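You operate a simulated robot arm through the tools that you are given. There is no shell and no other tool. Be economical: measure what you need, move in short steps, check, and stop when the job is done.

The job below is to be done with a simulated robot arm. You get a single attempt, and the scene is never put back.

JOB
Turn the press knob to 5 mm. Put the spacer block on the steel worktop away on the top of the kitting bench. Fetch the clean strainer marked "60 mesh" from the clear middle of the steel worktop and stand it on the top of the side table. Put the large red gauge on the clear middle of the steel worktop away on the top of the grey tool table. Fetch the silver pot and stand it on the bare strip of the base plate. Put the thick red gauge on top of the yellow coating block. Put the clear jar from the grey shelf on the red crane stand on top of the tray of sockets. Take the valve from the top of the parts rack and leave it on the top of the red outrigger box. The order is free. Set down upright: spacer block, clean strainer, silver pot, clear jar, valve.

The check looks at the end state, three seconds after you hand in, the way a careful person would. Anything else that was tipped, shoved, dropped, spilled or broken makes it a failure.

ROBOT AND FRAMES
A 6-joint arm with a four-finger gripper on a trunk, on a base that drives. Base frame: it is fixed to the floor where the robot stands at the start and does not move with it; the origin is under the middle of the robot, x ahead of it, y to its left, z up; the surface under the hand at the start is at about z = 720. Lengths are in mm, angles in degrees, forces in N, time in s.
With the tool pointing down near the work surface it reaches from about 480 to 920 mm from the robot's upright axis, wherever it stands. Its first joint turns from -166.0 to 166.0 degrees. Places, roughly: bare strip of the base plate (15x57 cm) [-1060, -1540, 880]; clean strainer [1000, 0, 750]; clear jar (7x7x10 cm) [-2600, 4800, 800]; large red gauge [1000, 0, 750]; press knob [500, 0, 1000]; silver pot (7x7x12 cm) [1100, 300, 800]; spacer block (3x4x5 cm) [800, 100, 700]; thick red gauge [750, 500, 750]; top of the grey tool table [-1900, 1800, 800]; top of the kitting bench [-4300, 3500, 900]; top of the red outrigger box (12x32 cm) [-2640, 3420, 1120]; top of the side table [500, -800, 800]; tray of sockets (9x20x5 cm) [-3600, 5800, 1600]; valve [-3750, 5000, 1750]; yellow coating block [1000, 250, 750]. Payload 3.43 kg.
Tool frame: the origin (TCP) lies between the finger pads and is the grasp point; the fingertips stand 30 mm ahead of it; z points along the fingers, y is the line along which they close. Largest opening 120 mm; the body of the gripper starts 85 mm behind the TCP.
Orientation is that of the tool frame in the base frame, as [roll, pitch, yaw] about the fixed x, y, z axes, in that order (R = Rz(yaw) Ry(pitch) Rx(roll)). With the fingers straight down and closing along the base's y, the tool's x points along the base's -x, its y along +y and its z along -z.

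CONTROLS
- The arm moves only by the tool send_rows. Its argument "plan" is a list of rows, each a list of 2 entries, a list of its own where there are three numbers: the shift along the tool's x, y, z in units of 30 mm (1.0 is 30 mm), then the turn, a rotation vector about the tool's x, y, z in units of 5 degrees (1.0 is 5 degrees). In form: [[[tx, ty, tz], [ax, ay, az]], ...]. A call has 1 to 8 rows; each row shifts and turns the commanded pose from where the row before left it, along the tool's axes as they then stand. "gripper" is the gripper command, from -1 (fully open) to 1 (shut), values between in proportion, set as the call begins (left out, the last holds). A call with a number of a shift or a turn outside -1 to 1 is refused whole. Rows are played at 5 a second. More than 50 mm and 8.6 degrees between two rows, or a gripper value outside its range, and nothing of the call is played. Where a pose cannot be reached the arm comes as near as it can. A force on the tool above 40 N (or 10 N above the force at the start of the call, whichever is more), or a blocked arm, ends the call early, and 0.2 s more pass. Each finger halts on what it meets, pressing with about 42 N; the grip force reading is that of the motor and also rises with nothing between the fingers. The clock runs only during rows and for 0.2 s after the last one: add rows that do not move to give the fingers time. The reply holds the time, the measured pose of the TCP, the force on the tool along the base axes, the opening and the grip force, in the units named above and with some noise, with the torque about the TCP (base axes, N m) and any sound that the robot's microphone picked up.
- Cameras (640 x 400 px; columns grow to the right, rows downward): "scene" is now at [57, 154.4, 1489.3]; the picture's right is [-0.50, -0.87, 0.00], its down [-0.44, 0.25, -0.86] and it looks along [0.75, -0.43, -0.50] (base axes); focal length 274 px, centre (320, 200). "wrist" rides on the gripper at [71, -17, -121] in the tool frame; the picture's right is [0.23, 0.97, 0.00], its down [-0.81, 0.19, -0.55] and it looks along [-0.54, 0.13, 0.83] (tool axes); focal length 275 px, centre (320, 200). There is no depth. A picture from a camera that has moved, and an enlarged one, comes with that camera's place and axes in the base frame and with its lens.
- capture(camera): a new picture of that camera. The clock stands still meanwhile.
- raise_lower(by): slides the trunk up (or, below 0, down) by that many mm; the arm and the scene camera ride with it, the base frame stays. It gives what a move gives, with no picture.
- roll_base(legs): drives the robot by 1 to 6 legs, each [ahead, left, turn to the left] in mm, mm and degrees, along the robot's own axes; the way and the turn of a leg run together, so that a leg with both is an arc; at most 1500 mm and 180 degrees a leg. The arm and the cameras ride along, it lands a little off, and it stops where it bumps. It gives what a move gives.
- aim_head(pan, tilt): turns the head with the scene camera to pan (to the left, within 120 degrees either way) and tilt (down, from -29 to 69), counted from straight ahead of the robot. It gives what a move gives.
- inspect(camera, box): a new picture of the part [left, top, right, bottom] of that camera's present view, enlarged. The clock stands still meanwhile.
- finish_job(): hands the job in; it is judged then, once.

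Work in short steps. Places have to be worked out from the pictures, the camera data and where the tool is seen: move nearer, look again, correct. Check each grasp and each placing, and mend what went wrong. You have 217 turns and 210 pictures in all, those below and enlarged ones among them. Open the gripper and draw the arm clear of the work before you hand the job in, unless the task says otherwise; then end with one line.

The tools are called as a command line: name --argument value ..., lists and objects as JSON in quotes. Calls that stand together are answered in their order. send_rows: Moves the arm, as the interface text tells. Its arguments: {"type":"object","properties":{"plan":{"type":"array","items":{"type":"array"}},"gripper":{"type":"number"}},"required":["plan"]} The other tools are called the same way: raise_lower (by) slides the trunk up or down; roll_base (legs) drives the base; aim_head (pan, tilt) turns the head that bears the scene camera; capture (camera) takes a picture; inspect (camera, box) takes an enlarged picture of a part of a camera's view; finish_job () hands the job in.

At the start:

```text
time: 0.0
tool_pos: [501.7, 218.8, 1246.3]
tool_rot: [180.0, 0.1, -179.9]
contact_force: [-0.1, -1.7, -0.1]
moment: [-0.03, 0.01, 0.01]
gripper_width: 119.8
grasp_force: 0.0
trunk travel left (down, up): [-50.0, 490.0]
robot x, y, heading: [-0.6, -0.7, 0.1]
head pan, tilt: [-19.9, 45.4]
```

scene: 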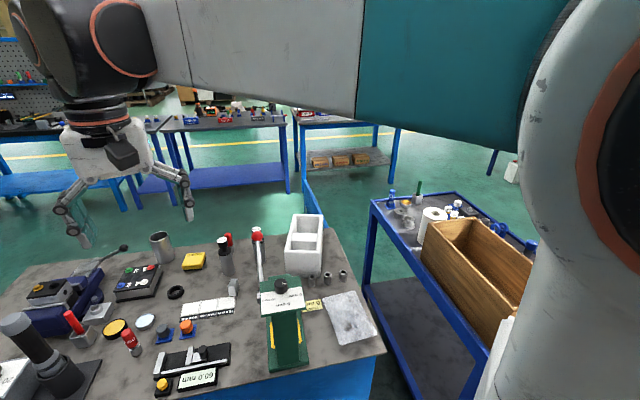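
wrist: 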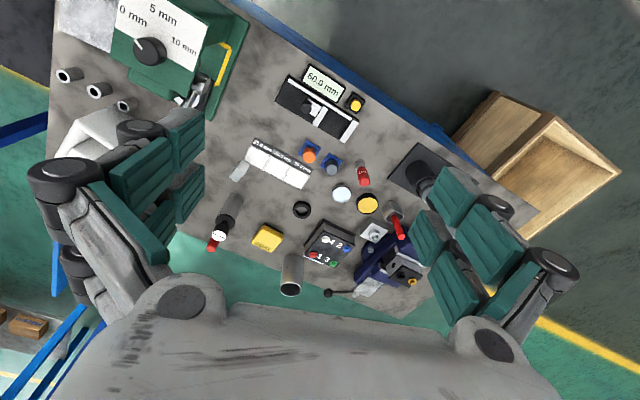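

I start by looking more closely at the worktop from both cameras.

inspect --camera "scene" --box '[0, 220, 200, 400]'

inspect --camera "scene" --box '[180, 200, 400, 400]'

inspect --camera "wrist" --box '[190, 50, 450, 310]'

inspect --camera "wrist" --box '[40, 0, 260, 150]'

```text
2.22 times, centred on (100, 310) of scene
camera zoom: at [57.0, 154.4, 1489.3], right [-0.5, -0.87, 0.0], down [-0.44, 0.25, -0.86], along [0.75, -0.43, -0.5], focal length 609 px, centre (809, -44)
```

zoom: 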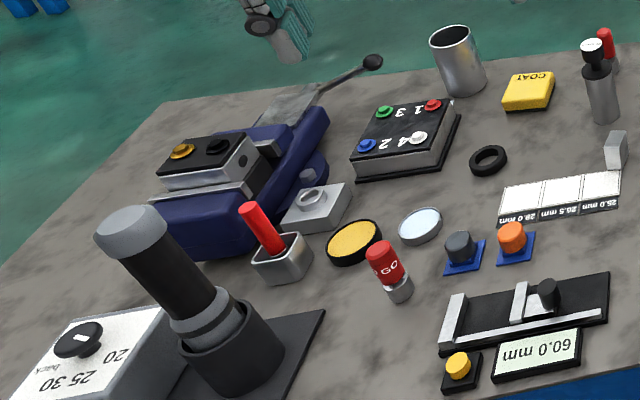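

```text
2.00 times, centred on (290, 300) of scene
camera zoom: at [57.0, 154.4, 1489.3], right [-0.5, -0.87, 0.0], down [-0.44, 0.25, -0.86], along [0.75, -0.43, -0.5], focal length 548 px, centre (380, 0)
```

zoom: 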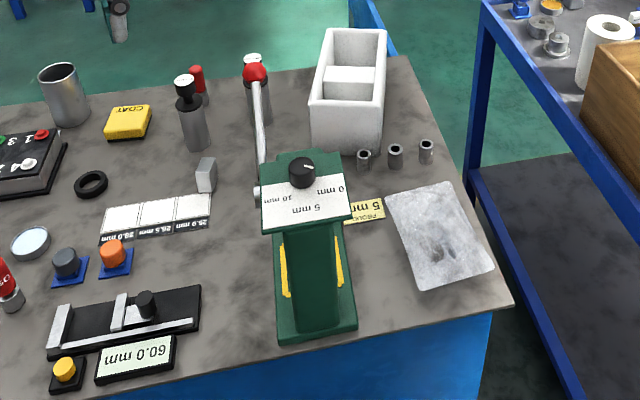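

```text
1.54 times, centred on (320, 180) of wrist
camera zoom: at [431.1, 202.6, 1365.9], right [-0.23, 0.97, 0.0], down [0.81, 0.19, 0.55], along [0.54, 0.13, -0.83], focal length 424 px, centre (320, 231)
```

zoom: 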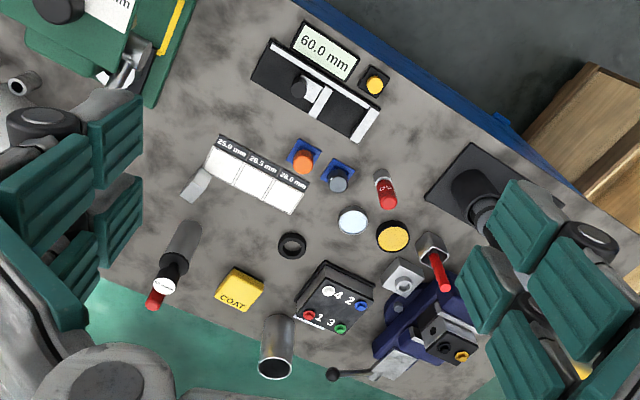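

```text
2.67 times, centred on (150, 75) of wrist
camera zoom: at [431.1, 202.6, 1365.9], right [-0.23, 0.97, 0.0], down [0.81, 0.19, 0.55], along [0.54, 0.13, -0.83], focal length 734 px, centre (773, 533)
```

zoom: 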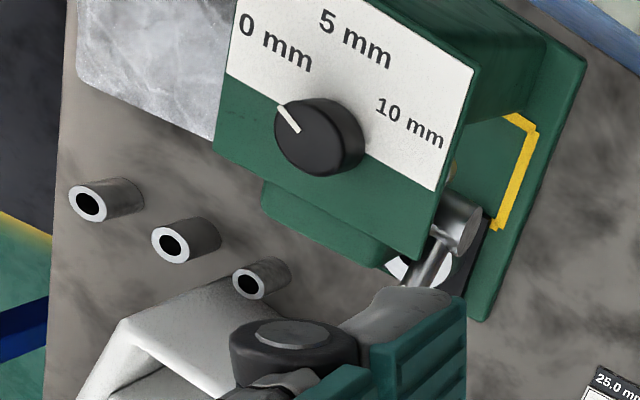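

The zoom renders real detail, so I enlarge the cluster of candidates and the dial further.

inspect --camera "wrist" --box '[290, 150, 440, 245]'

inspect --camera "wrist" --box '[190, 130, 320, 260]'

inspect --camera "scene" --box '[60, 290, 160, 370]'

inspect --camera "scene" --box '[140, 220, 280, 330]'

inspect --camera "scene" --box '[370, 170, 540, 290]'

```text
4.21 times, centred on (365, 198) of wrist
camera zoom: at [431.1, 202.6, 1365.9], right [-0.23, 0.97, 0.0], down [0.81, 0.19, 0.55], along [0.54, 0.13, -0.83], focal length 1159 px, centre (130, 210)
```

zoom: 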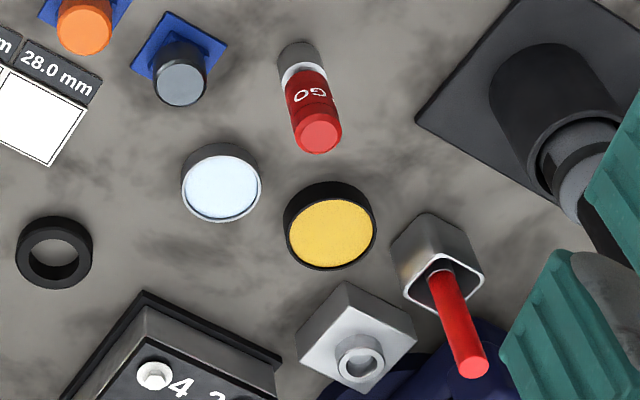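

```text
3.08 times, centred on (255, 195) of wrist
camera zoom: at [431.1, 202.6, 1365.9], right [-0.23, 0.97, 0.0], down [0.81, 0.19, 0.55], along [0.54, 0.13, -0.83], focal length 847 px, centre (520, 215)
```

zoom: 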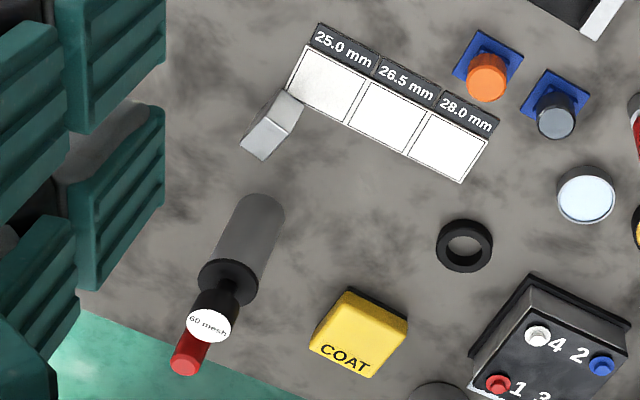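

```text
5.00 times, centred on (110, 330) of scene
camera zoom: at [57.0, 154.4, 1489.3], right [-0.5, -0.87, 0.0], down [-0.44, 0.25, -0.86], along [0.75, -0.43, -0.5], focal length 1371 px, centre (1370, -450)
```

zoom: 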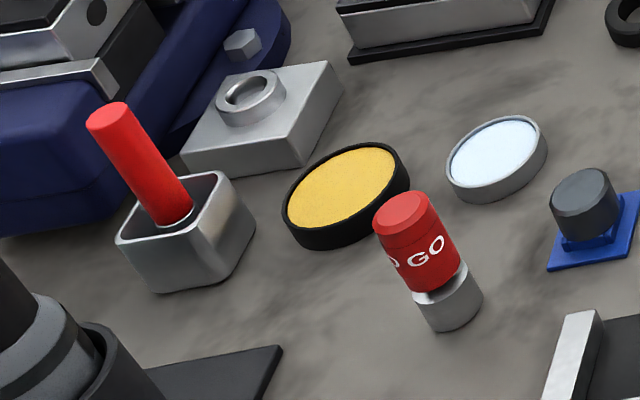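

```text
3.64 times, centred on (210, 275) of scene
camera zoom: at [57.0, 154.4, 1489.3], right [-0.5, -0.87, 0.0], down [-0.44, 0.25, -0.86], along [0.75, -0.43, -0.5], focal length 997 px, centre (720, -73)
```

zoom: 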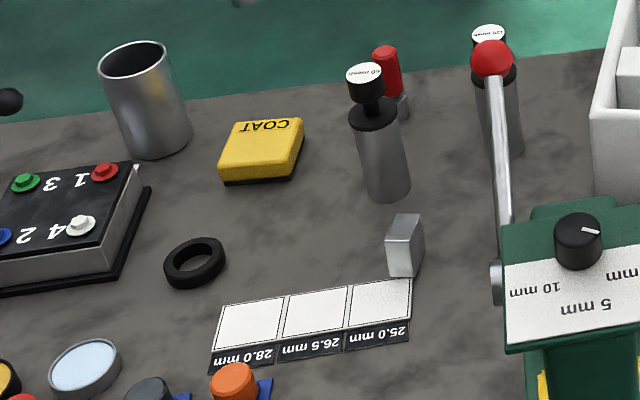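

```text
3.33 times, centred on (455, 230) of scene
camera zoom: at [57.0, 154.4, 1489.3], right [-0.5, -0.87, 0.0], down [-0.44, 0.25, -0.86], along [0.75, -0.43, -0.5], focal length 914 px, centre (-130, 100)
```

zoom: 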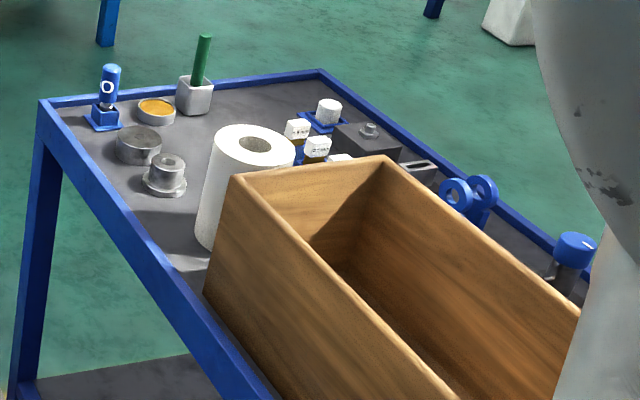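

I now survey the surroundings with head sweeps, since jobs lie all around the robot.

aim_head --pan 110 --tilt 30

capture --camera "scene"

aim_head --pan 50 --tilt 30

capture --camera "scene"

aim_head --pan -110 --tilt 30

capture --camera "scene"

aim_head --pan 5 --tilt 60

capture --camera "scene"

```text
time: 2.1
tool_pos: [502.1, 219.8, 1246.8]
tool_rot: [180.0, -0.1, 180.0]
contact_force: [0.1, -0.5, 0.3]
moment: [-0.02, 0.0, -0.01]
gripper_width: 120.1
grasp_force: 0.1
trunk travel left (down, up): [-50.0, 490.0]
robot x, y, heading: [0.2, -2.8, 0.2]
head pan, tilt: [110.0, 30.0]
```

```text
198 pictures are left
camera scene: at [57.3, 154.5, 1490.0], right [-0.5, -0.87, 0.0], down [-0.43, 0.25, -0.87], along [0.75, -0.43, -0.5], focal length 274 px, centre (320, 200)
```

scene: 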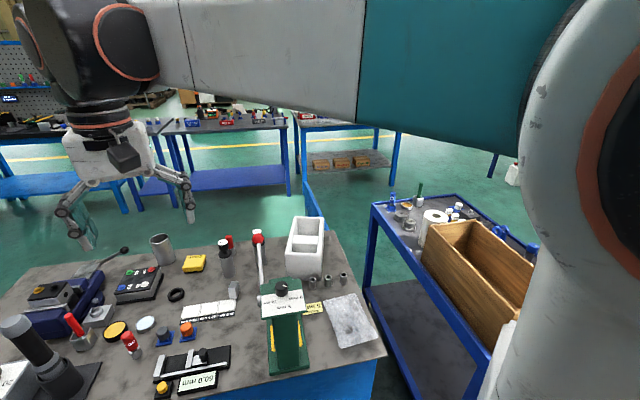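

```text
time: 3.4
tool_pos: [502.8, 217.8, 1246.8]
tool_rot: [-179.9, -0.1, -179.9]
contact_force: [-0.3, -0.5, -0.3]
moment: [0.0, -0.05, -0.02]
gripper_width: 120.0
grasp_force: 0.0
trunk travel left (down, up): [-50.0, 490.0]
robot x, y, heading: [1.0, 1.0, 0.2]
head pan, tilt: [50.0, 30.0]
```

```text
197 pictures are left
camera scene: at [57.5, 154.7, 1490.5], right [-0.5, -0.87, 0.0], down [-0.43, 0.24, -0.87], along [0.76, -0.43, -0.49], focal length 274 px, centre (320, 200)
```

scene: 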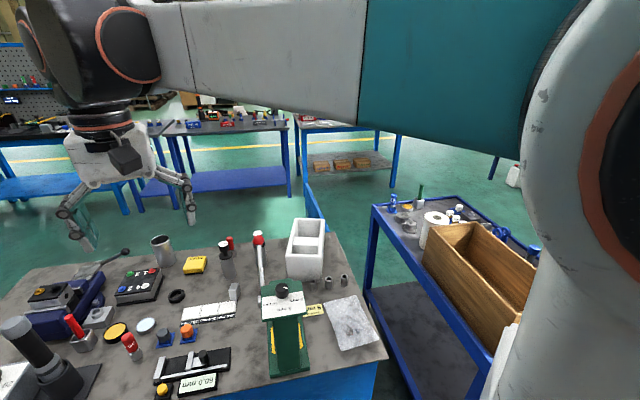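

```text
time: 5.9
tool_pos: [500.1, 218.7, 1245.4]
tool_rot: [180.0, 0.1, -180.0]
contact_force: [0.2, 0.3, -0.8]
moment: [0.0, -0.01, -0.03]
gripper_width: 120.0
grasp_force: 0.0
trunk travel left (down, up): [-50.0, 490.0]
robot x, y, heading: [-1.4, -1.1, 0.1]
head pan, tilt: [-110.0, 30.0]
```

```text
196 pictures are left
camera scene: at [-40.2, 111.0, 1490.5], right [-0.98, 0.21, 0.0], down [0.1, 0.48, -0.87], along [-0.18, -0.85, -0.49], focal length 274 px, centre (320, 200)
```

scene: 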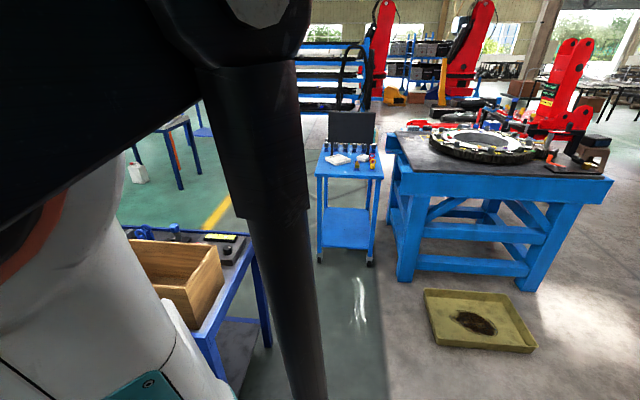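

```text
time: 7.8
tool_pos: [501.1, 219.7, 1246.0]
tool_rot: [179.9, 0.0, 180.0]
contact_force: [-0.5, -0.1, -0.9]
moment: [0.03, 0.0, 0.02]
gripper_width: 119.9
grasp_force: 0.0
trunk travel left (down, up): [-50.0, 490.0]
robot x, y, heading: [1.4, 0.5, 0.1]
head pan, tilt: [5.0, 60.0]
```

```text
195 pictures are left
camera scene: at [34.2, 140.6, 1466.5], right [-0.73, -0.68, 0.0], down [-0.49, 0.52, -0.7], along [0.48, -0.51, -0.71], focal length 274 px, centre (320, 200)
```

scene: 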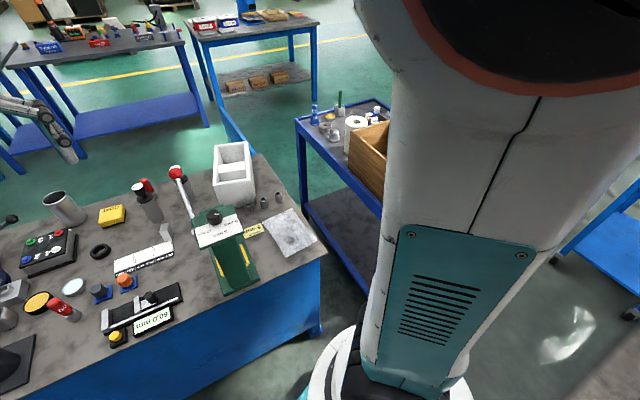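

The head didn't follow pans to the left (view stuck near -30°). I test again with a different tilt to see whether it is blocked by the arm.

aim_head --pan 60 --tilt 0

capture --camera "scene"

```text
time: 9.1
tool_pos: [501.7, 218.5, 1245.8]
tool_rot: [179.9, 0.0, -180.0]
contact_force: [0.5, 0.5, -0.3]
moment: [-0.02, 0.03, 0.03]
gripper_width: 120.1
grasp_force: 0.1
trunk travel left (down, up): [-50.0, 490.0]
robot x, y, heading: [0.2, 2.1, -0.2]
head pan, tilt: [60.0, 0.0]
```

```text
194 pictures are left
camera scene: at [61.6, 160.5, 1531.0], right [-0.43, -0.9, 0.0], down [-0.07, 0.03, -1.0], along [0.9, -0.43, -0.08], focal length 274 px, centre (320, 200)
```

scene: 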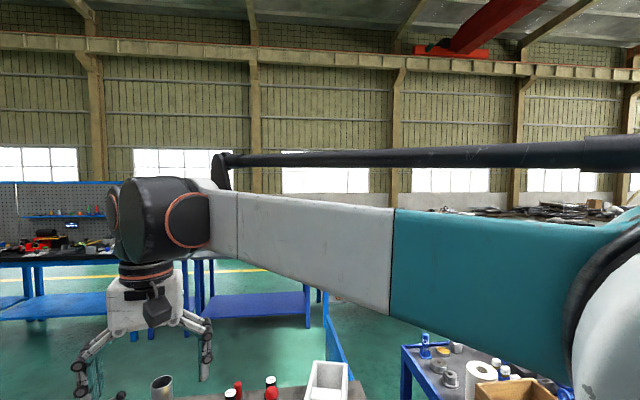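

I check whether the head is simply lagging by letting the clock run with still rows.

send_rows --plan '[[[0, 0, 0], [0, 0, 0]], [[0, 0, 0], [0, 0, 0]], [[0, 0, 0], [0, 0, 0]], [[0, 0, 0], [0, 0, 0]]]'

capture --camera "scene"

```text
time: 10.1
tool_pos: [501.9, 217.9, 1245.3]
tool_rot: [180.0, 0.0, -180.0]
contact_force: [-0.2, 0.4, -0.1]
moment: [-0.01, 0.03, 0.02]
gripper_width: 119.9
grasp_force: 0.0
trunk travel left (down, up): [-50.0, 490.0]
robot x, y, heading: [1.1, 0.8, -0.2]
head pan, tilt: [60.0, 0.0]
```

```text
193 pictures are left
camera scene: at [61.5, 160.7, 1531.8], right [-0.43, -0.9, 0.0], down [-0.06, 0.03, -1.0], along [0.9, -0.43, -0.07], focal length 274 px, centre (320, 200)
```

scene: 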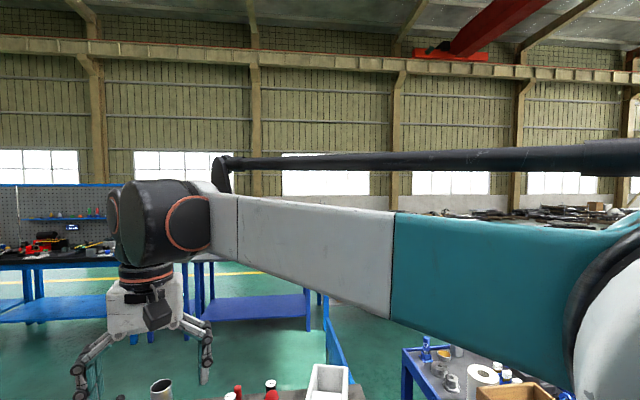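

It's physically stopped near -26°, likely against the arm. I swing the arm to the right at height and test again.

send_rows --plan '[[[0, -1, 0], [0, 0, 0]], [[0, -1, 0], [0, 0, 0]], [[0, -1, 0], [0, 0, 0]], [[0, -1, 0], [0, 0, 0]], [[0, -1, 0], [0, 0, 0]], [[0, -1, 0], [0, 0, 0]], [[0, -1, 0], [0, 0, 0]], [[0, -1, 0], [0, 0, 0]]]'

send_rows --plan '[[[0, -1, 0], [0, 0, 0]], [[0, -1, 0], [0, 0, 0]], [[0, -1, 0], [0, 0, 0]], [[0, -1, 0], [0, 0, 0]], [[0, -1, 0], [0, 0, 0]], [[0, -1, 0], [0, 0, 0]], [[0, -1, 0], [0, 0, 0]], [[0, -1, 0], [0, 0, 0]]]'

aim_head --pan 60 --tilt 30

capture --camera "scene"

```text
time: 11.9
tool_pos: [524.0, -21.3, 1247.6]
tool_rot: [180.0, 0.0, -179.9]
contact_force: [-1.1, 0.4, 0.5]
moment: [-0.02, -0.14, -0.02]
gripper_width: 120.2
grasp_force: 0.2
trunk travel left (down, up): [-50.0, 490.0]
robot x, y, heading: [2.2, 0.7, 0.2]
head pan, tilt: [60.0, 0.0]
```

```text
time: 13.7
tool_pos: [500.6, -260.9, 1246.1]
tool_rot: [180.0, 0.0, 180.0]
contact_force: [-0.6, -0.6, -0.1]
moment: [0.01, 0.0, -0.01]
gripper_width: 120.0
grasp_force: 0.1
trunk travel left (down, up): [-50.0, 490.0]
robot x, y, heading: [-1.2, 0.2, -0.1]
head pan, tilt: [60.0, 0.0]
```

```text
time: 14.7
tool_pos: [500.9, -260.8, 1245.8]
tool_rot: [-179.9, 0.0, 180.0]
contact_force: [0.4, -0.4, 0.1]
moment: [0.0, 0.04, 0.0]
gripper_width: 120.0
grasp_force: 0.0
trunk travel left (down, up): [-50.0, 490.0]
robot x, y, heading: [2.3, -0.4, -0.0]
head pan, tilt: [60.0, 30.0]
```

```text
192 pictures are left
camera scene: at [24.0, 277.9, 1489.7], right [0.87, -0.5, 0.0], down [-0.25, -0.43, -0.87], along [0.43, 0.75, -0.5], focal length 274 px, centre (320, 200)
```

scene: 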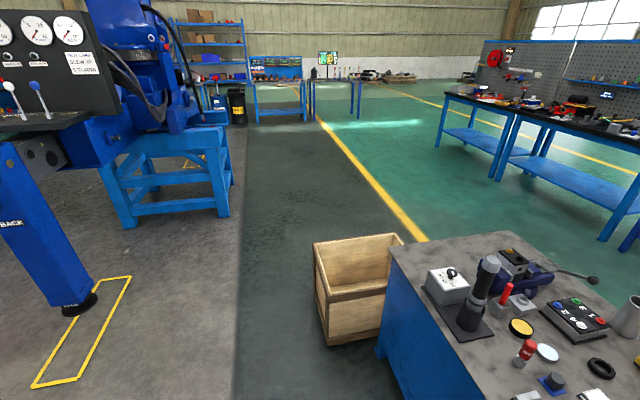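

Confirmed: the arm was blocking the head. Now I sweep further left/back and front.

aim_head --pan 119 --tilt 20

capture --camera "scene"

aim_head --pan 15 --tilt 50

capture --camera "scene"

```text
time: 15.9
tool_pos: [502.5, -260.4, 1245.3]
tool_rot: [180.0, 0.0, 179.9]
contact_force: [-0.3, -0.5, 0.1]
moment: [0.01, 0.0, -0.04]
gripper_width: 120.0
grasp_force: 0.0
trunk travel left (down, up): [-50.0, 490.0]
robot x, y, heading: [-1.6, 2.5, 0.2]
head pan, tilt: [119.0, 20.0]
```

```text
191 pictures are left
camera scene: at [-66.3, 281.0, 1505.7], right [0.88, 0.48, 0.0], down [0.17, -0.3, -0.94], along [-0.46, 0.82, -0.34], focal length 274 px, centre (320, 200)
```

scene: 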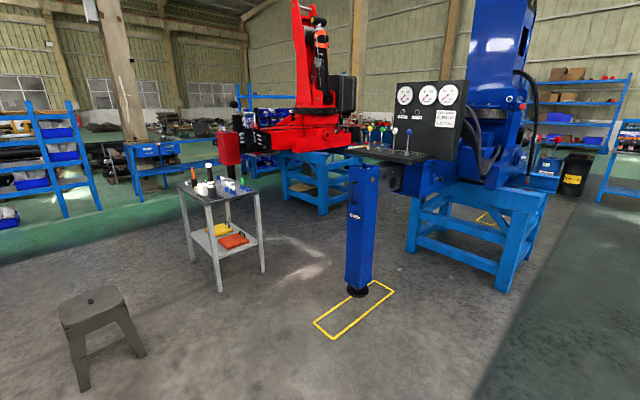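

```text
time: 17.8
tool_pos: [501.6, -260.9, 1246.2]
tool_rot: [179.9, 0.1, -180.0]
contact_force: [0.0, 0.2, -0.8]
moment: [0.0, -0.03, -0.05]
gripper_width: 120.0
grasp_force: 0.1
trunk travel left (down, up): [-50.0, 490.0]
robot x, y, heading: [-1.0, -0.5, -0.1]
head pan, tilt: [15.0, 50.0]
```

```text
190 pictures are left
camera scene: at [53.2, 219.5, 1460.1], right [0.26, -0.97, 0.0], down [-0.74, -0.2, -0.64], along [0.62, 0.17, -0.77], focal length 274 px, centre (320, 200)
```

scene: 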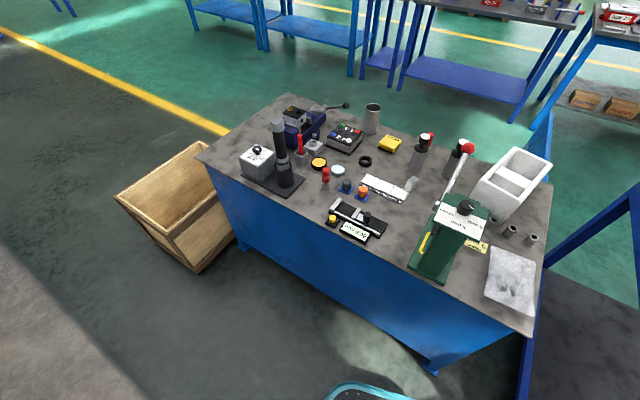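

The table map is now clear (near edge from about (366,-251) to (751,918)). Next, the knob: I look at it from the wrist and scene cameras at higher zoom.

inspect --camera "wrist" --box '[420, 40, 640, 190]'

inspect --camera "scene" --box '[400, 170, 530, 260]'

```text
2.67 times, centred on (530, 115) of wrist
camera zoom: at [430.7, -277.2, 1365.4], right [-0.23, 0.97, 0.0], down [0.81, 0.19, 0.55], along [0.54, 0.13, -0.83], focal length 734 px, centre (-240, 427)
```

zoom: 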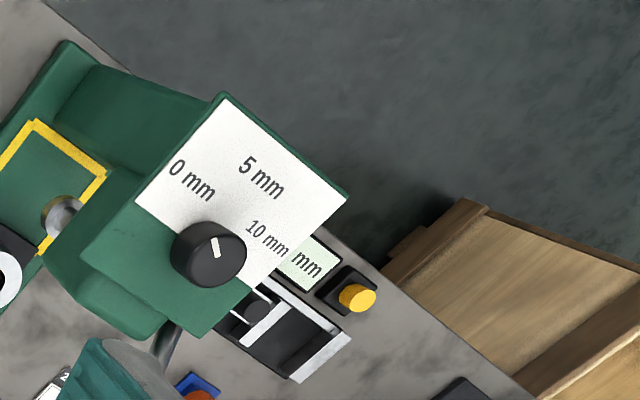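

```text
4.44 times, centred on (465, 215) of scene
camera zoom: at [53.2, 219.5, 1460.1], right [0.26, -0.97, 0.0], down [-0.74, -0.2, -0.64], along [0.62, 0.17, -0.77], focal length 1218 px, centre (-324, 133)
```

zoom: 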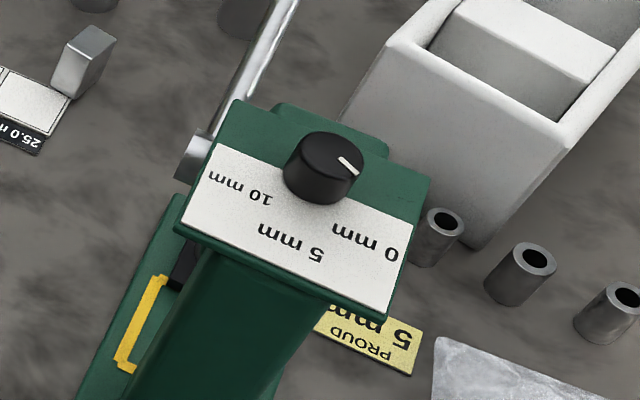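

The dial panel is horizontal at z≈955, knob centre ≈(514,-3), top ≈975, pointer ≈223°, the 5 mm mark ≈162° → about 61° clockwise. I move above the knob and narrow the fingers.

send_rows --plan '[[[-0.05, 1, 0.4], [0, 0, 0]], [[-0.05, 1, 0.4], [0, 0, 0]], [[-0.05, 1, 0.4], [0, 0, 0]], [[-0.05, 1, 0.4], [0, 0, 0]], [[-0.05, 1, 0.4], [0, 0, 0]], [[-0.05, 1, 0.4], [0, 0, 0]], [[-0.07, 1, 0.4], [0, 0, 0]], [[-0.07, 1, 0.4], [0, 0, 0]]]' --gripper -0.2

send_rows --plan '[[[0, 0.6, 0.8], [0, 0, 0]], [[0, 0, 0.8], [0, 0, 0]], [[0, 0, 0], [0, 0, 0]]]'

capture --camera "wrist"

inspect --camera "scene" --box '[400, 130, 560, 250]'

```text
time: 19.6
tool_pos: [515.1, -20.7, 1150.0]
tool_rot: [-179.9, 0.0, -179.9]
contact_force: [-0.5, -0.1, -1.0]
moment: [0.03, 0.02, 0.0]
gripper_width: 72.0
grasp_force: 0.0
trunk travel left (down, up): [-50.0, 490.0]
robot x, y, heading: [1.6, 2.8, 0.1]
head pan, tilt: [15.0, 50.0]
```

```text
time: 20.4
tool_pos: [513.7, -3.9, 1101.8]
tool_rot: [180.0, 0.0, -180.0]
contact_force: [0.0, 0.7, 0.5]
moment: [-0.03, 0.03, 0.01]
gripper_width: 72.1
grasp_force: 0.0
trunk travel left (down, up): [-50.0, 490.0]
robot x, y, heading: [0.4, 1.5, 0.0]
head pan, tilt: [15.0, 50.0]
```

```text
187 pictures are left
camera wrist: at [444.5, -19.5, 1222.3], right [-0.23, 0.97, 0.0], down [0.81, 0.19, 0.55], along [0.54, 0.13, -0.83], focal length 275 px, centre (320, 200)
```

wrist: 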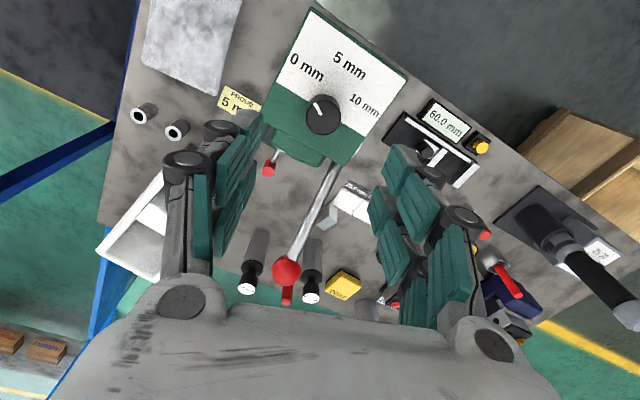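

```text
3.33 times, centred on (480, 190) of scene
camera zoom: at [53.4, 219.5, 1460.1], right [0.26, -0.97, 0.0], down [-0.74, -0.2, -0.64], along [0.62, 0.17, -0.77], focal length 914 px, centre (-213, 233)
```

zoom: 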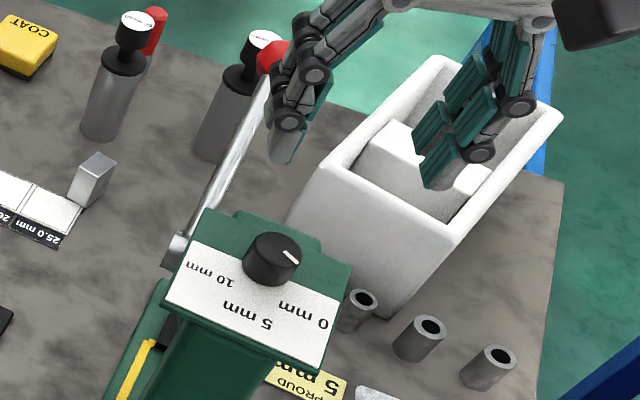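

Alignment is good (knob offset ~2 mm in y). I descend to TCP z≈993 around the knob.

send_rows --plan '[[[0, 0.08, 0.9], [0, 0, 0]], [[0, 0, 0.9], [0, 0, 0]], [[0, 0, 0.9], [0, 0, 0]], [[0, 0, 0.9], [0, 0, 0]], [[0, 0, 0], [0, 0, 0]]]'

capture --camera "wrist"

inspect --camera "scene" --box '[400, 130, 560, 250]'

```text
time: 21.6
tool_pos: [515.1, -1.1, 994.3]
tool_rot: [-180.0, 0.0, 180.0]
contact_force: [0.2, 0.2, -0.8]
moment: [0.0, 0.0, 0.02]
gripper_width: 71.9
grasp_force: 0.0
trunk travel left (down, up): [-50.0, 490.0]
robot x, y, heading: [3.3, 2.1, 0.1]
head pan, tilt: [15.0, 50.0]
```

```text
185 pictures are left
camera wrist: at [444.7, -18.2, 1114.0], right [-0.23, 0.97, 0.0], down [0.81, 0.19, 0.55], along [0.54, 0.13, -0.83], focal length 275 px, centre (320, 200)
```

wrist: 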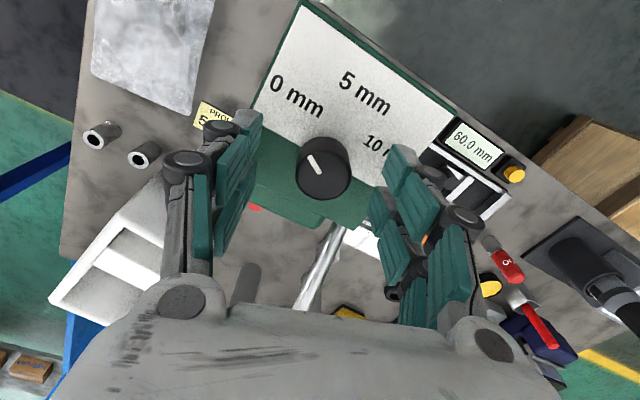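

```text
3.33 times, centred on (480, 190) of scene
camera zoom: at [53.5, 219.6, 1460.1], right [0.26, -0.97, 0.0], down [-0.74, -0.2, -0.64], along [0.62, 0.17, -0.77], focal length 914 px, centre (-213, 233)
```

zoom: 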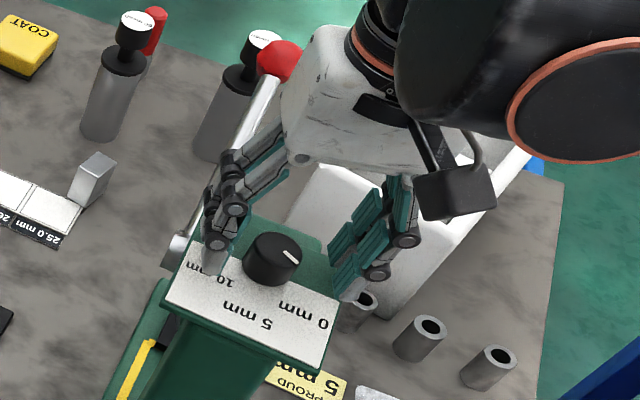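

Fingers straddle the knob. I close gently and read the width.

send_rows --plan '[[[0, 0, 0], [0, 0, 0]], [[0, 0, 0], [0, 0, 0]], [[0, 0, 0], [0, 0, 0]]]' --gripper 1

inspect --camera "scene" --box '[420, 170, 540, 260]'

```text
time: 22.4
tool_pos: [514.9, -0.6, 993.9]
tool_rot: [180.0, 0.0, -179.8]
contact_force: [1.1, 14.0, 1.4]
moment: [0.78, -0.06, 0.01]
gripper_width: 29.7
grasp_force: 44.5
trunk travel left (down, up): [-50.0, 490.0]
robot x, y, heading: [-3.0, -0.2, -0.0]
head pan, tilt: [15.0, 50.0]
```

```text
4.44 times, centred on (480, 215) of scene
camera zoom: at [53.2, 221.1, 1459.8], right [0.26, -0.97, 0.0], down [-0.74, -0.2, -0.64], along [0.62, 0.17, -0.77], focal length 1218 px, centre (-391, 133)
```

zoom: 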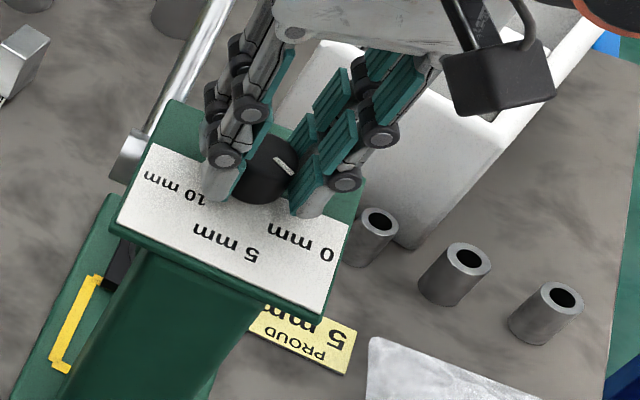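

The knob is gripped (Ø≈30 mm) with a small sideways load toward +y. I shift a hair +y and turn clockwise 40° first.

send_rows --plan '[[[0, 0.05, 0], [0, 0, 0]], [[0, 0, 0], [0, 0, 1]], [[0, 0, 0], [0, 0, 1]], [[0, 0, 0], [0, 0, 1]], [[0, 0, 0], [0, 0, 1]], [[0, 0, 0], [0, 0, 1]], [[0, 0, 0], [0, 0, 1]], [[0, 0, 0], [0, 0, 1]]]'

inspect --camera "scene" --box '[420, 170, 540, 260]'

```text
time: 24.2
tool_pos: [516.1, -0.5, 994.7]
tool_rot: [180.0, 0.2, 144.9]
contact_force: [9.6, -5.1, 18.8]
moment: [-0.38, -0.19, -0.03]
gripper_width: 29.6
grasp_force: 44.9
trunk travel left (down, up): [-50.0, 490.0]
robot x, y, heading: [-0.3, -1.0, -0.1]
head pan, tilt: [15.0, 50.0]
```

```text
4.44 times, centred on (480, 215) of scene
camera zoom: at [53.0, 219.0, 1460.3], right [0.26, -0.97, 0.0], down [-0.74, -0.2, -0.64], along [0.62, 0.17, -0.77], focal length 1218 px, centre (-391, 133)
```

zoom: 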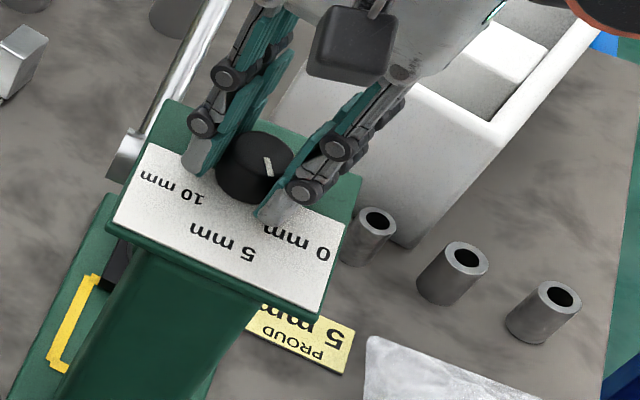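

The pointer follows the grip (35° turned). I turn another 26°.

send_rows --plan '[[[0, 0, 0], [0, 0, 1]], [[0, 0, 0], [0, 0, 1]], [[0, 0, 0], [0, 0, 1]], [[0, 0, 0], [0, 0, 1]], [[0, 0, 0], [0, 0, 1]], [[0, 0, 0], [0, 0, 0.2]], [[0, 0, 0], [0, 0, 0]]]'

inspect --camera "scene" --box '[440, 180, 520, 240]'

```text
time: 25.8
tool_pos: [514.0, -0.4, 994.6]
tool_rot: [180.0, 0.0, 118.9]
contact_force: [17.0, -8.0, 28.5]
moment: [-0.47, -0.47, 0.02]
gripper_width: 29.6
grasp_force: 44.8
trunk travel left (down, up): [-50.0, 490.0]
robot x, y, heading: [1.3, -4.3, 0.3]
head pan, tilt: [15.0, 50.0]
```

```text
6.67 times, centred on (480, 210) of scene
camera zoom: at [53.2, 218.8, 1460.3], right [0.26, -0.97, 0.0], down [-0.74, -0.2, -0.64], along [0.62, 0.17, -0.77], focal length 1828 px, centre (-747, 133)
```

zoom: 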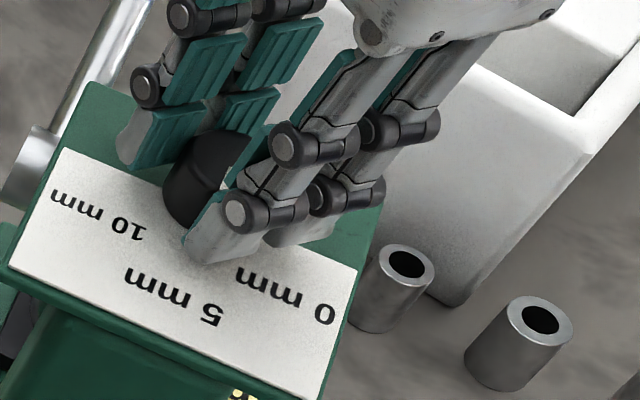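

I open and rise to check the pointer.

send_rows --plan '[[[0, 0, 0], [0, 0, 0]], [[0, 0, 0], [0, 0, 0]], [[0, 0, -1], [0, 0, 0]], [[0, 0, -1], [0, 0, 0]], [[0, 0, -1], [0, 0, 0]], [[0, 0, -1], [0, 0, 0]], [[0, 0, -1], [0, 0, 0]]]' --gripper -0.3

inspect --camera "scene" --box '[440, 180, 520, 240]'

capture --camera "wrist"

```text
time: 27.4
tool_pos: [516.3, 0.6, 1145.3]
tool_rot: [179.9, 0.1, 119.1]
contact_force: [-0.3, -0.9, 0.7]
moment: [0.01, 0.02, 0.03]
gripper_width: 77.9
grasp_force: 0.0
trunk travel left (down, up): [-50.0, 490.0]
robot x, y, heading: [-1.3, -1.2, 0.1]
head pan, tilt: [15.0, 50.0]
```

```text
6.67 times, centred on (480, 210) of scene
camera zoom: at [53.2, 219.6, 1460.1], right [0.26, -0.97, 0.0], down [-0.74, -0.2, -0.64], along [0.62, 0.17, -0.77], focal length 1828 px, centre (-747, 133)
```

zoom: 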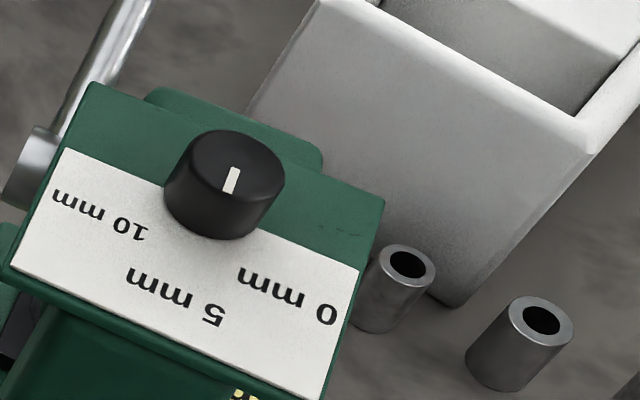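

```text
179 pictures are left
camera wrist: at [466.3, 55.6, 1265.2], right [0.74, 0.67, 0.0], down [0.56, -0.62, 0.55], along [0.37, -0.41, -0.83], focal length 275 px, centre (320, 200)
```

wrist: 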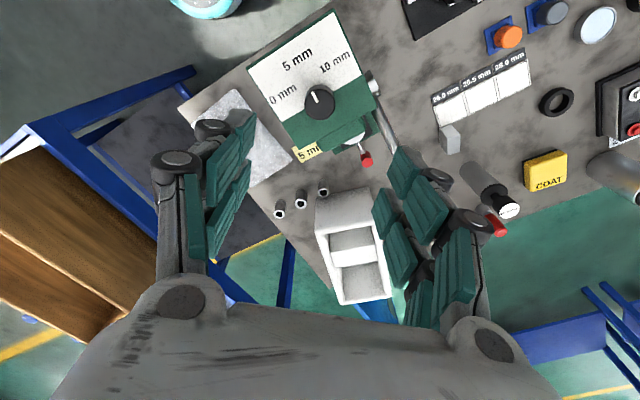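

The pointer is near 5 mm; I zoom in from the wrist for a finer angle.

inspect --camera "wrist" --box '[240, 20, 400, 140]'

```text
3.33 times, centred on (320, 80) of wrist
camera zoom: at [466.3, 55.6, 1265.2], right [0.74, 0.67, 0.0], down [0.56, -0.62, 0.55], along [0.37, -0.41, -0.83], focal length 918 px, centre (320, 600)
```

zoom: 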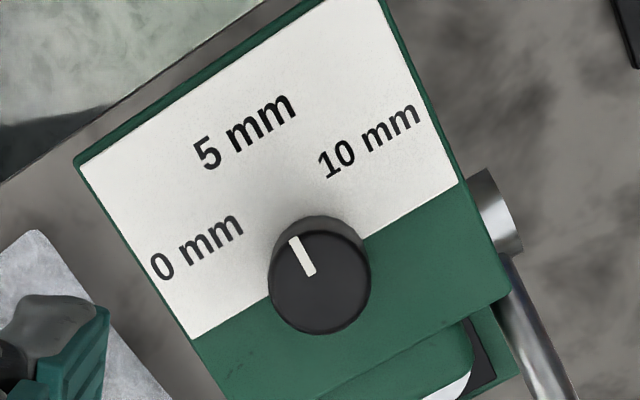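

The pointer aligns with the 5 mm mark within ~2°. Knob done. I now drive left/ahead to about (150,266) to bring all worktop objects into reach.

roll_base --legs '[[0, 266, 0], [140, 0, 0]]'

send_rows --plan '[[[0, 0, -1], [0, 0, -1]], [[0, 0, -1], [0, 0, -1]], [[0, 0, -1], [0, 0, -1]], [[0, 0, -1], [0, 0, -1]], [[0, 0, 0], [0, 0, -1]], [[0, 0, 0], [0, 0, -1]], [[0, 0, 0], [0, 0, -1]], [[0, 0, 0], [0, 0, -1]]]' --gripper -1

capture --camera "wrist"

capture --camera "scene"

```text
time: 30.2
tool_pos: [655.5, 260.1, 1144.0]
tool_rot: [180.0, -0.1, 118.9]
contact_force: [-0.2, 0.5, 0.4]
moment: [0.0, -0.05, 0.04]
gripper_width: 77.8
grasp_force: 0.0
trunk travel left (down, up): [-50.0, 490.0]
robot x, y, heading: [138.1, 259.1, -0.4]
head pan, tilt: [15.0, 50.0]
```

```text
time: 32.0
tool_pos: [657.2, 261.2, 1264.7]
tool_rot: [180.0, 0.0, 159.1]
contact_force: [0.1, 0.4, -1.1]
moment: [0.01, 0.0, -0.02]
gripper_width: 120.0
grasp_force: 0.0
trunk travel left (down, up): [-50.0, 490.0]
robot x, y, heading: [134.7, 261.8, -0.0]
head pan, tilt: [15.0, 50.0]
```

```text
177 pictures are left
camera wrist: at [584.0, 271.6, 1384.6], right [0.13, 0.99, 0.0], down [0.83, -0.11, 0.55], along [0.55, -0.07, -0.83], focal length 275 px, centre (320, 200)
```

wrist: 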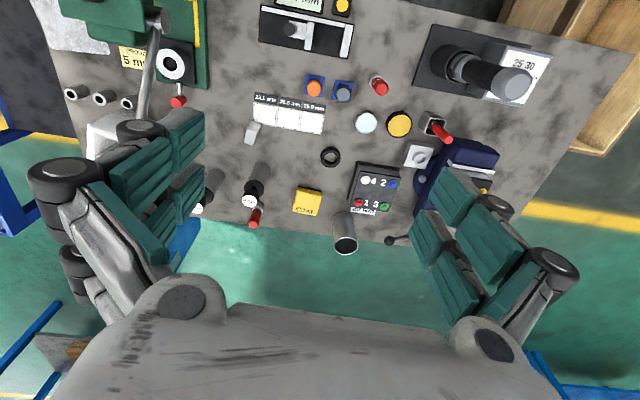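

```text
176 pictures are left
camera scene: at [194.5, 480.8, 1460.0], right [0.26, -0.97, 0.0], down [-0.74, -0.2, -0.64], along [0.62, 0.16, -0.77], focal length 274 px, centre (320, 200)
```

scene: 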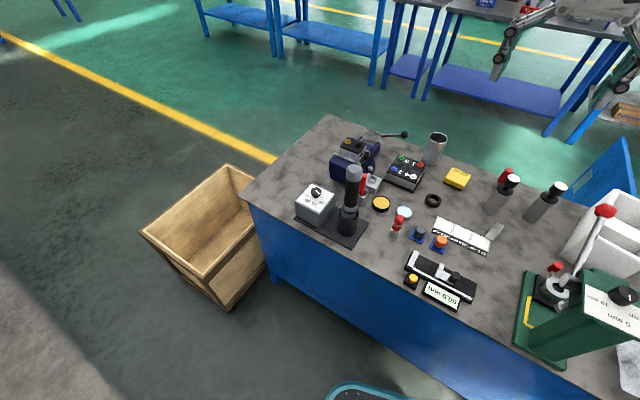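

I zoom on the red items to distinguish "large" and "thick" gauges.

inspect --camera "scene" --box '[460, 150, 640, 310]'

inspect --camera "scene" --box '[340, 140, 470, 250]'

inspect --camera "wrist" --box '[190, 140, 370, 260]'

inspect --camera "wrist" --box '[340, 60, 480, 180]'

```text
2.50 times, centred on (550, 230) of scene
camera zoom: at [194.5, 480.8, 1460.0], right [0.26, -0.97, 0.0], down [-0.74, -0.2, -0.64], along [0.62, 0.16, -0.77], focal length 685 px, centre (-255, 125)
```

zoom: 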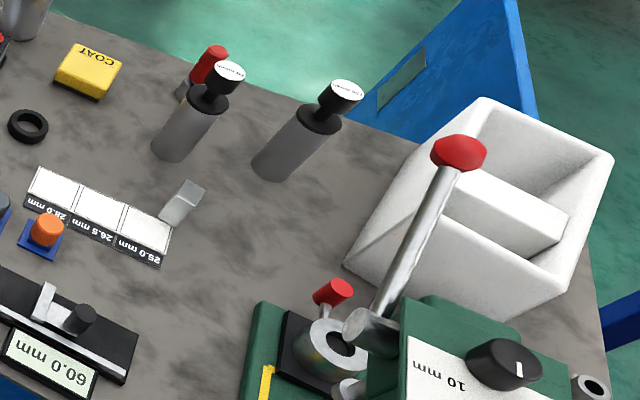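

```text
3.64 times, centred on (405, 195) of scene
camera zoom: at [194.5, 480.8, 1460.0], right [0.26, -0.97, 0.0], down [-0.74, -0.2, -0.64], along [0.62, 0.16, -0.77], focal length 997 px, centre (11, 218)
```

zoom: 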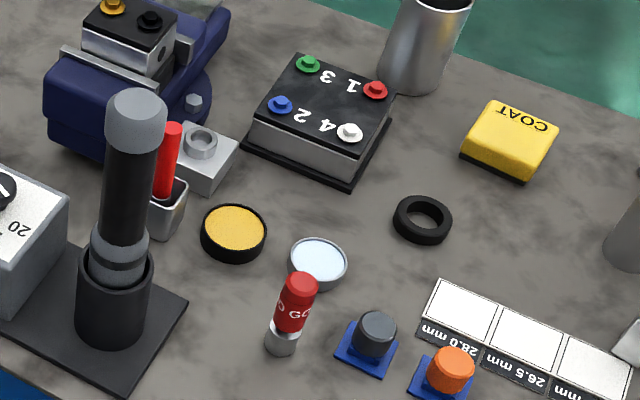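

```text
3.33 times, centred on (280, 200) of wrist
camera zoom: at [584.0, 271.6, 1384.6], right [0.13, 0.99, 0.0], down [0.83, -0.11, 0.55], along [0.55, -0.07, -0.83], focal length 918 px, centre (453, 200)
```

zoom: 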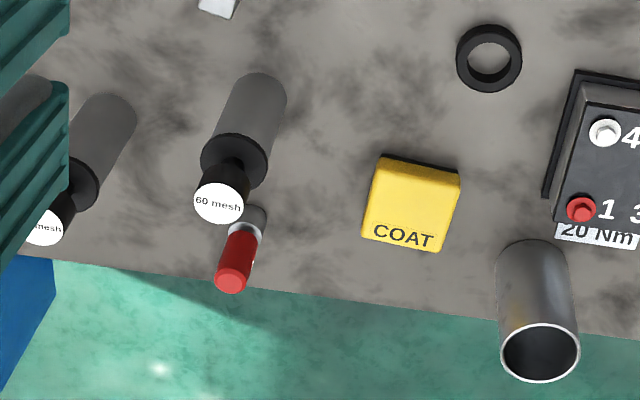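

```text
3.33 times, centred on (410, 120) of wrist
camera zoom: at [584.0, 271.6, 1384.6], right [0.13, 0.99, 0.0], down [0.83, -0.11, 0.55], along [0.55, -0.07, -0.83], focal length 918 px, centre (20, 467)
```

zoom: 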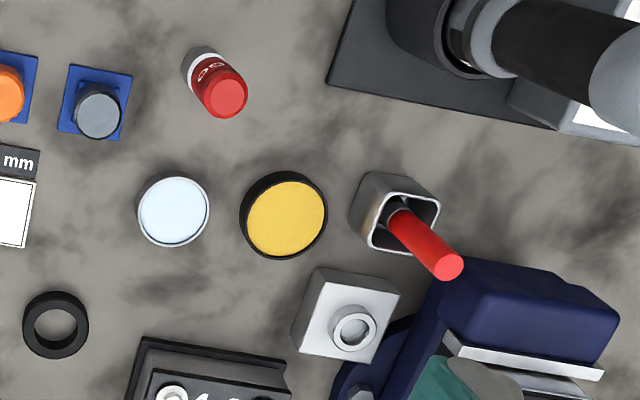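

I lower the hand toward the NO GO gauge / cup area for a closer look.

send_rows --plan '[[[0, 1, 1], [0, 0, 0]], [[0, 1, 1], [0, 0, 0]], [[0, 1, 1], [0, 0, 0]], [[0, 1, 1], [0, 0, 0]], [[0, 0.6, 1], [0, 0, 0]], [[0, 0, 1], [0, 0, 0]], [[0, 0, 1], [0, 0, 0]], [[0, 0, 0], [0, 0, 0]]]'

capture --camera "wrist"

```text
time: 33.8
tool_pos: [706.2, 389.2, 1053.8]
tool_rot: [180.0, 0.0, 158.9]
contact_force: [0.0, 0.4, -0.1]
moment: [0.01, 0.05, 0.02]
gripper_width: 120.1
grasp_force: 0.1
trunk travel left (down, up): [-50.0, 490.0]
robot x, y, heading: [139.7, 259.9, -0.2]
head pan, tilt: [15.0, 50.0]
```

```text
171 pictures are left
camera wrist: at [634.4, 400.7, 1173.8], right [0.14, 0.99, 0.0], down [0.83, -0.11, 0.55], along [0.55, -0.08, -0.83], focal length 275 px, centre (320, 200)
```

wrist: 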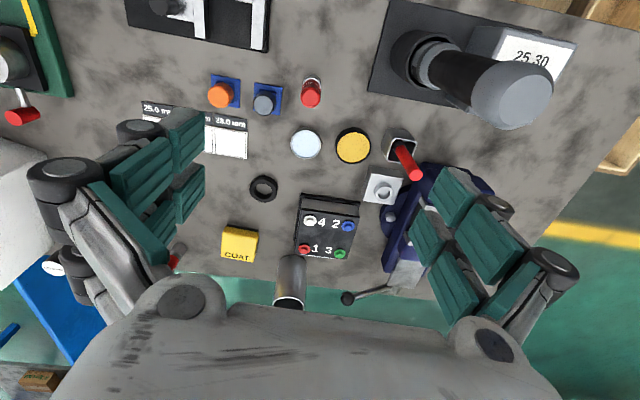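

inspect --camera "wrist" --box '[280, 60, 440, 190]'

inspect --camera "scene" --box '[350, 160, 420, 240]'

inspect --camera "scene" --box '[490, 155, 570, 225]'

```text
3.08 times, centred on (360, 125) of wrist
camera zoom: at [634.4, 400.7, 1173.8], right [0.14, 0.99, 0.0], down [0.83, -0.11, 0.55], along [0.55, -0.08, -0.83], focal length 847 px, centre (197, 431)
```

zoom: 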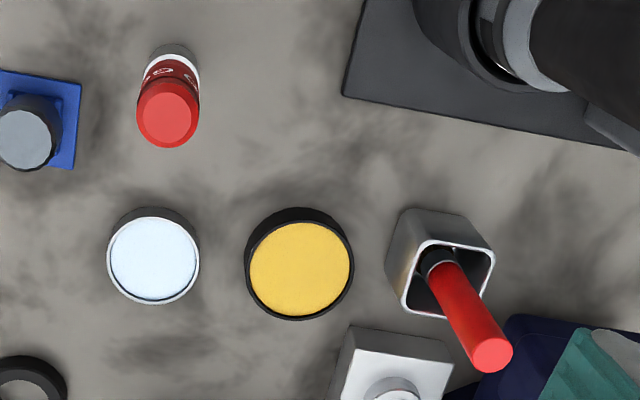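

```text
5.00 times, centred on (385, 200) of scene
camera zoom: at [194.9, 480.9, 1460.0], right [0.26, -0.97, 0.0], down [-0.74, -0.2, -0.64], along [0.62, 0.16, -0.77], focal length 1371 px, centre (-5, 200)
```

zoom: 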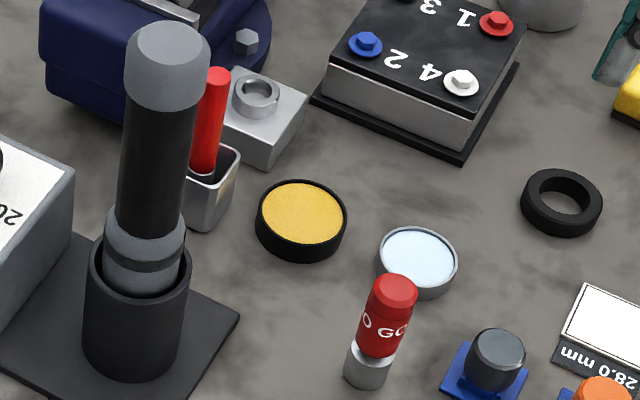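

```text
5.71 times, centred on (530, 190) of scene
camera zoom: at [194.9, 480.9, 1460.0], right [0.26, -0.97, 0.0], down [-0.74, -0.2, -0.64], along [0.62, 0.16, -0.77], focal length 1567 px, centre (-880, 257)
```

zoom: 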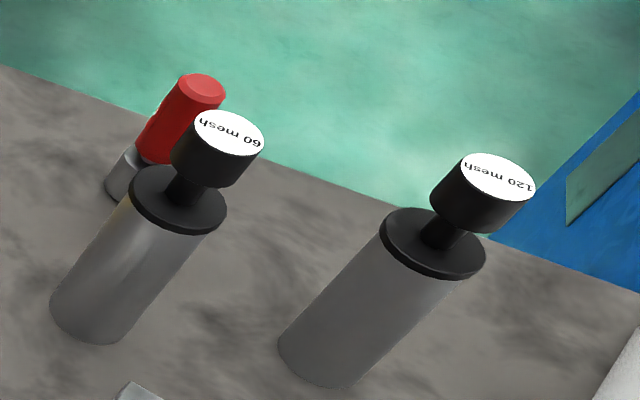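

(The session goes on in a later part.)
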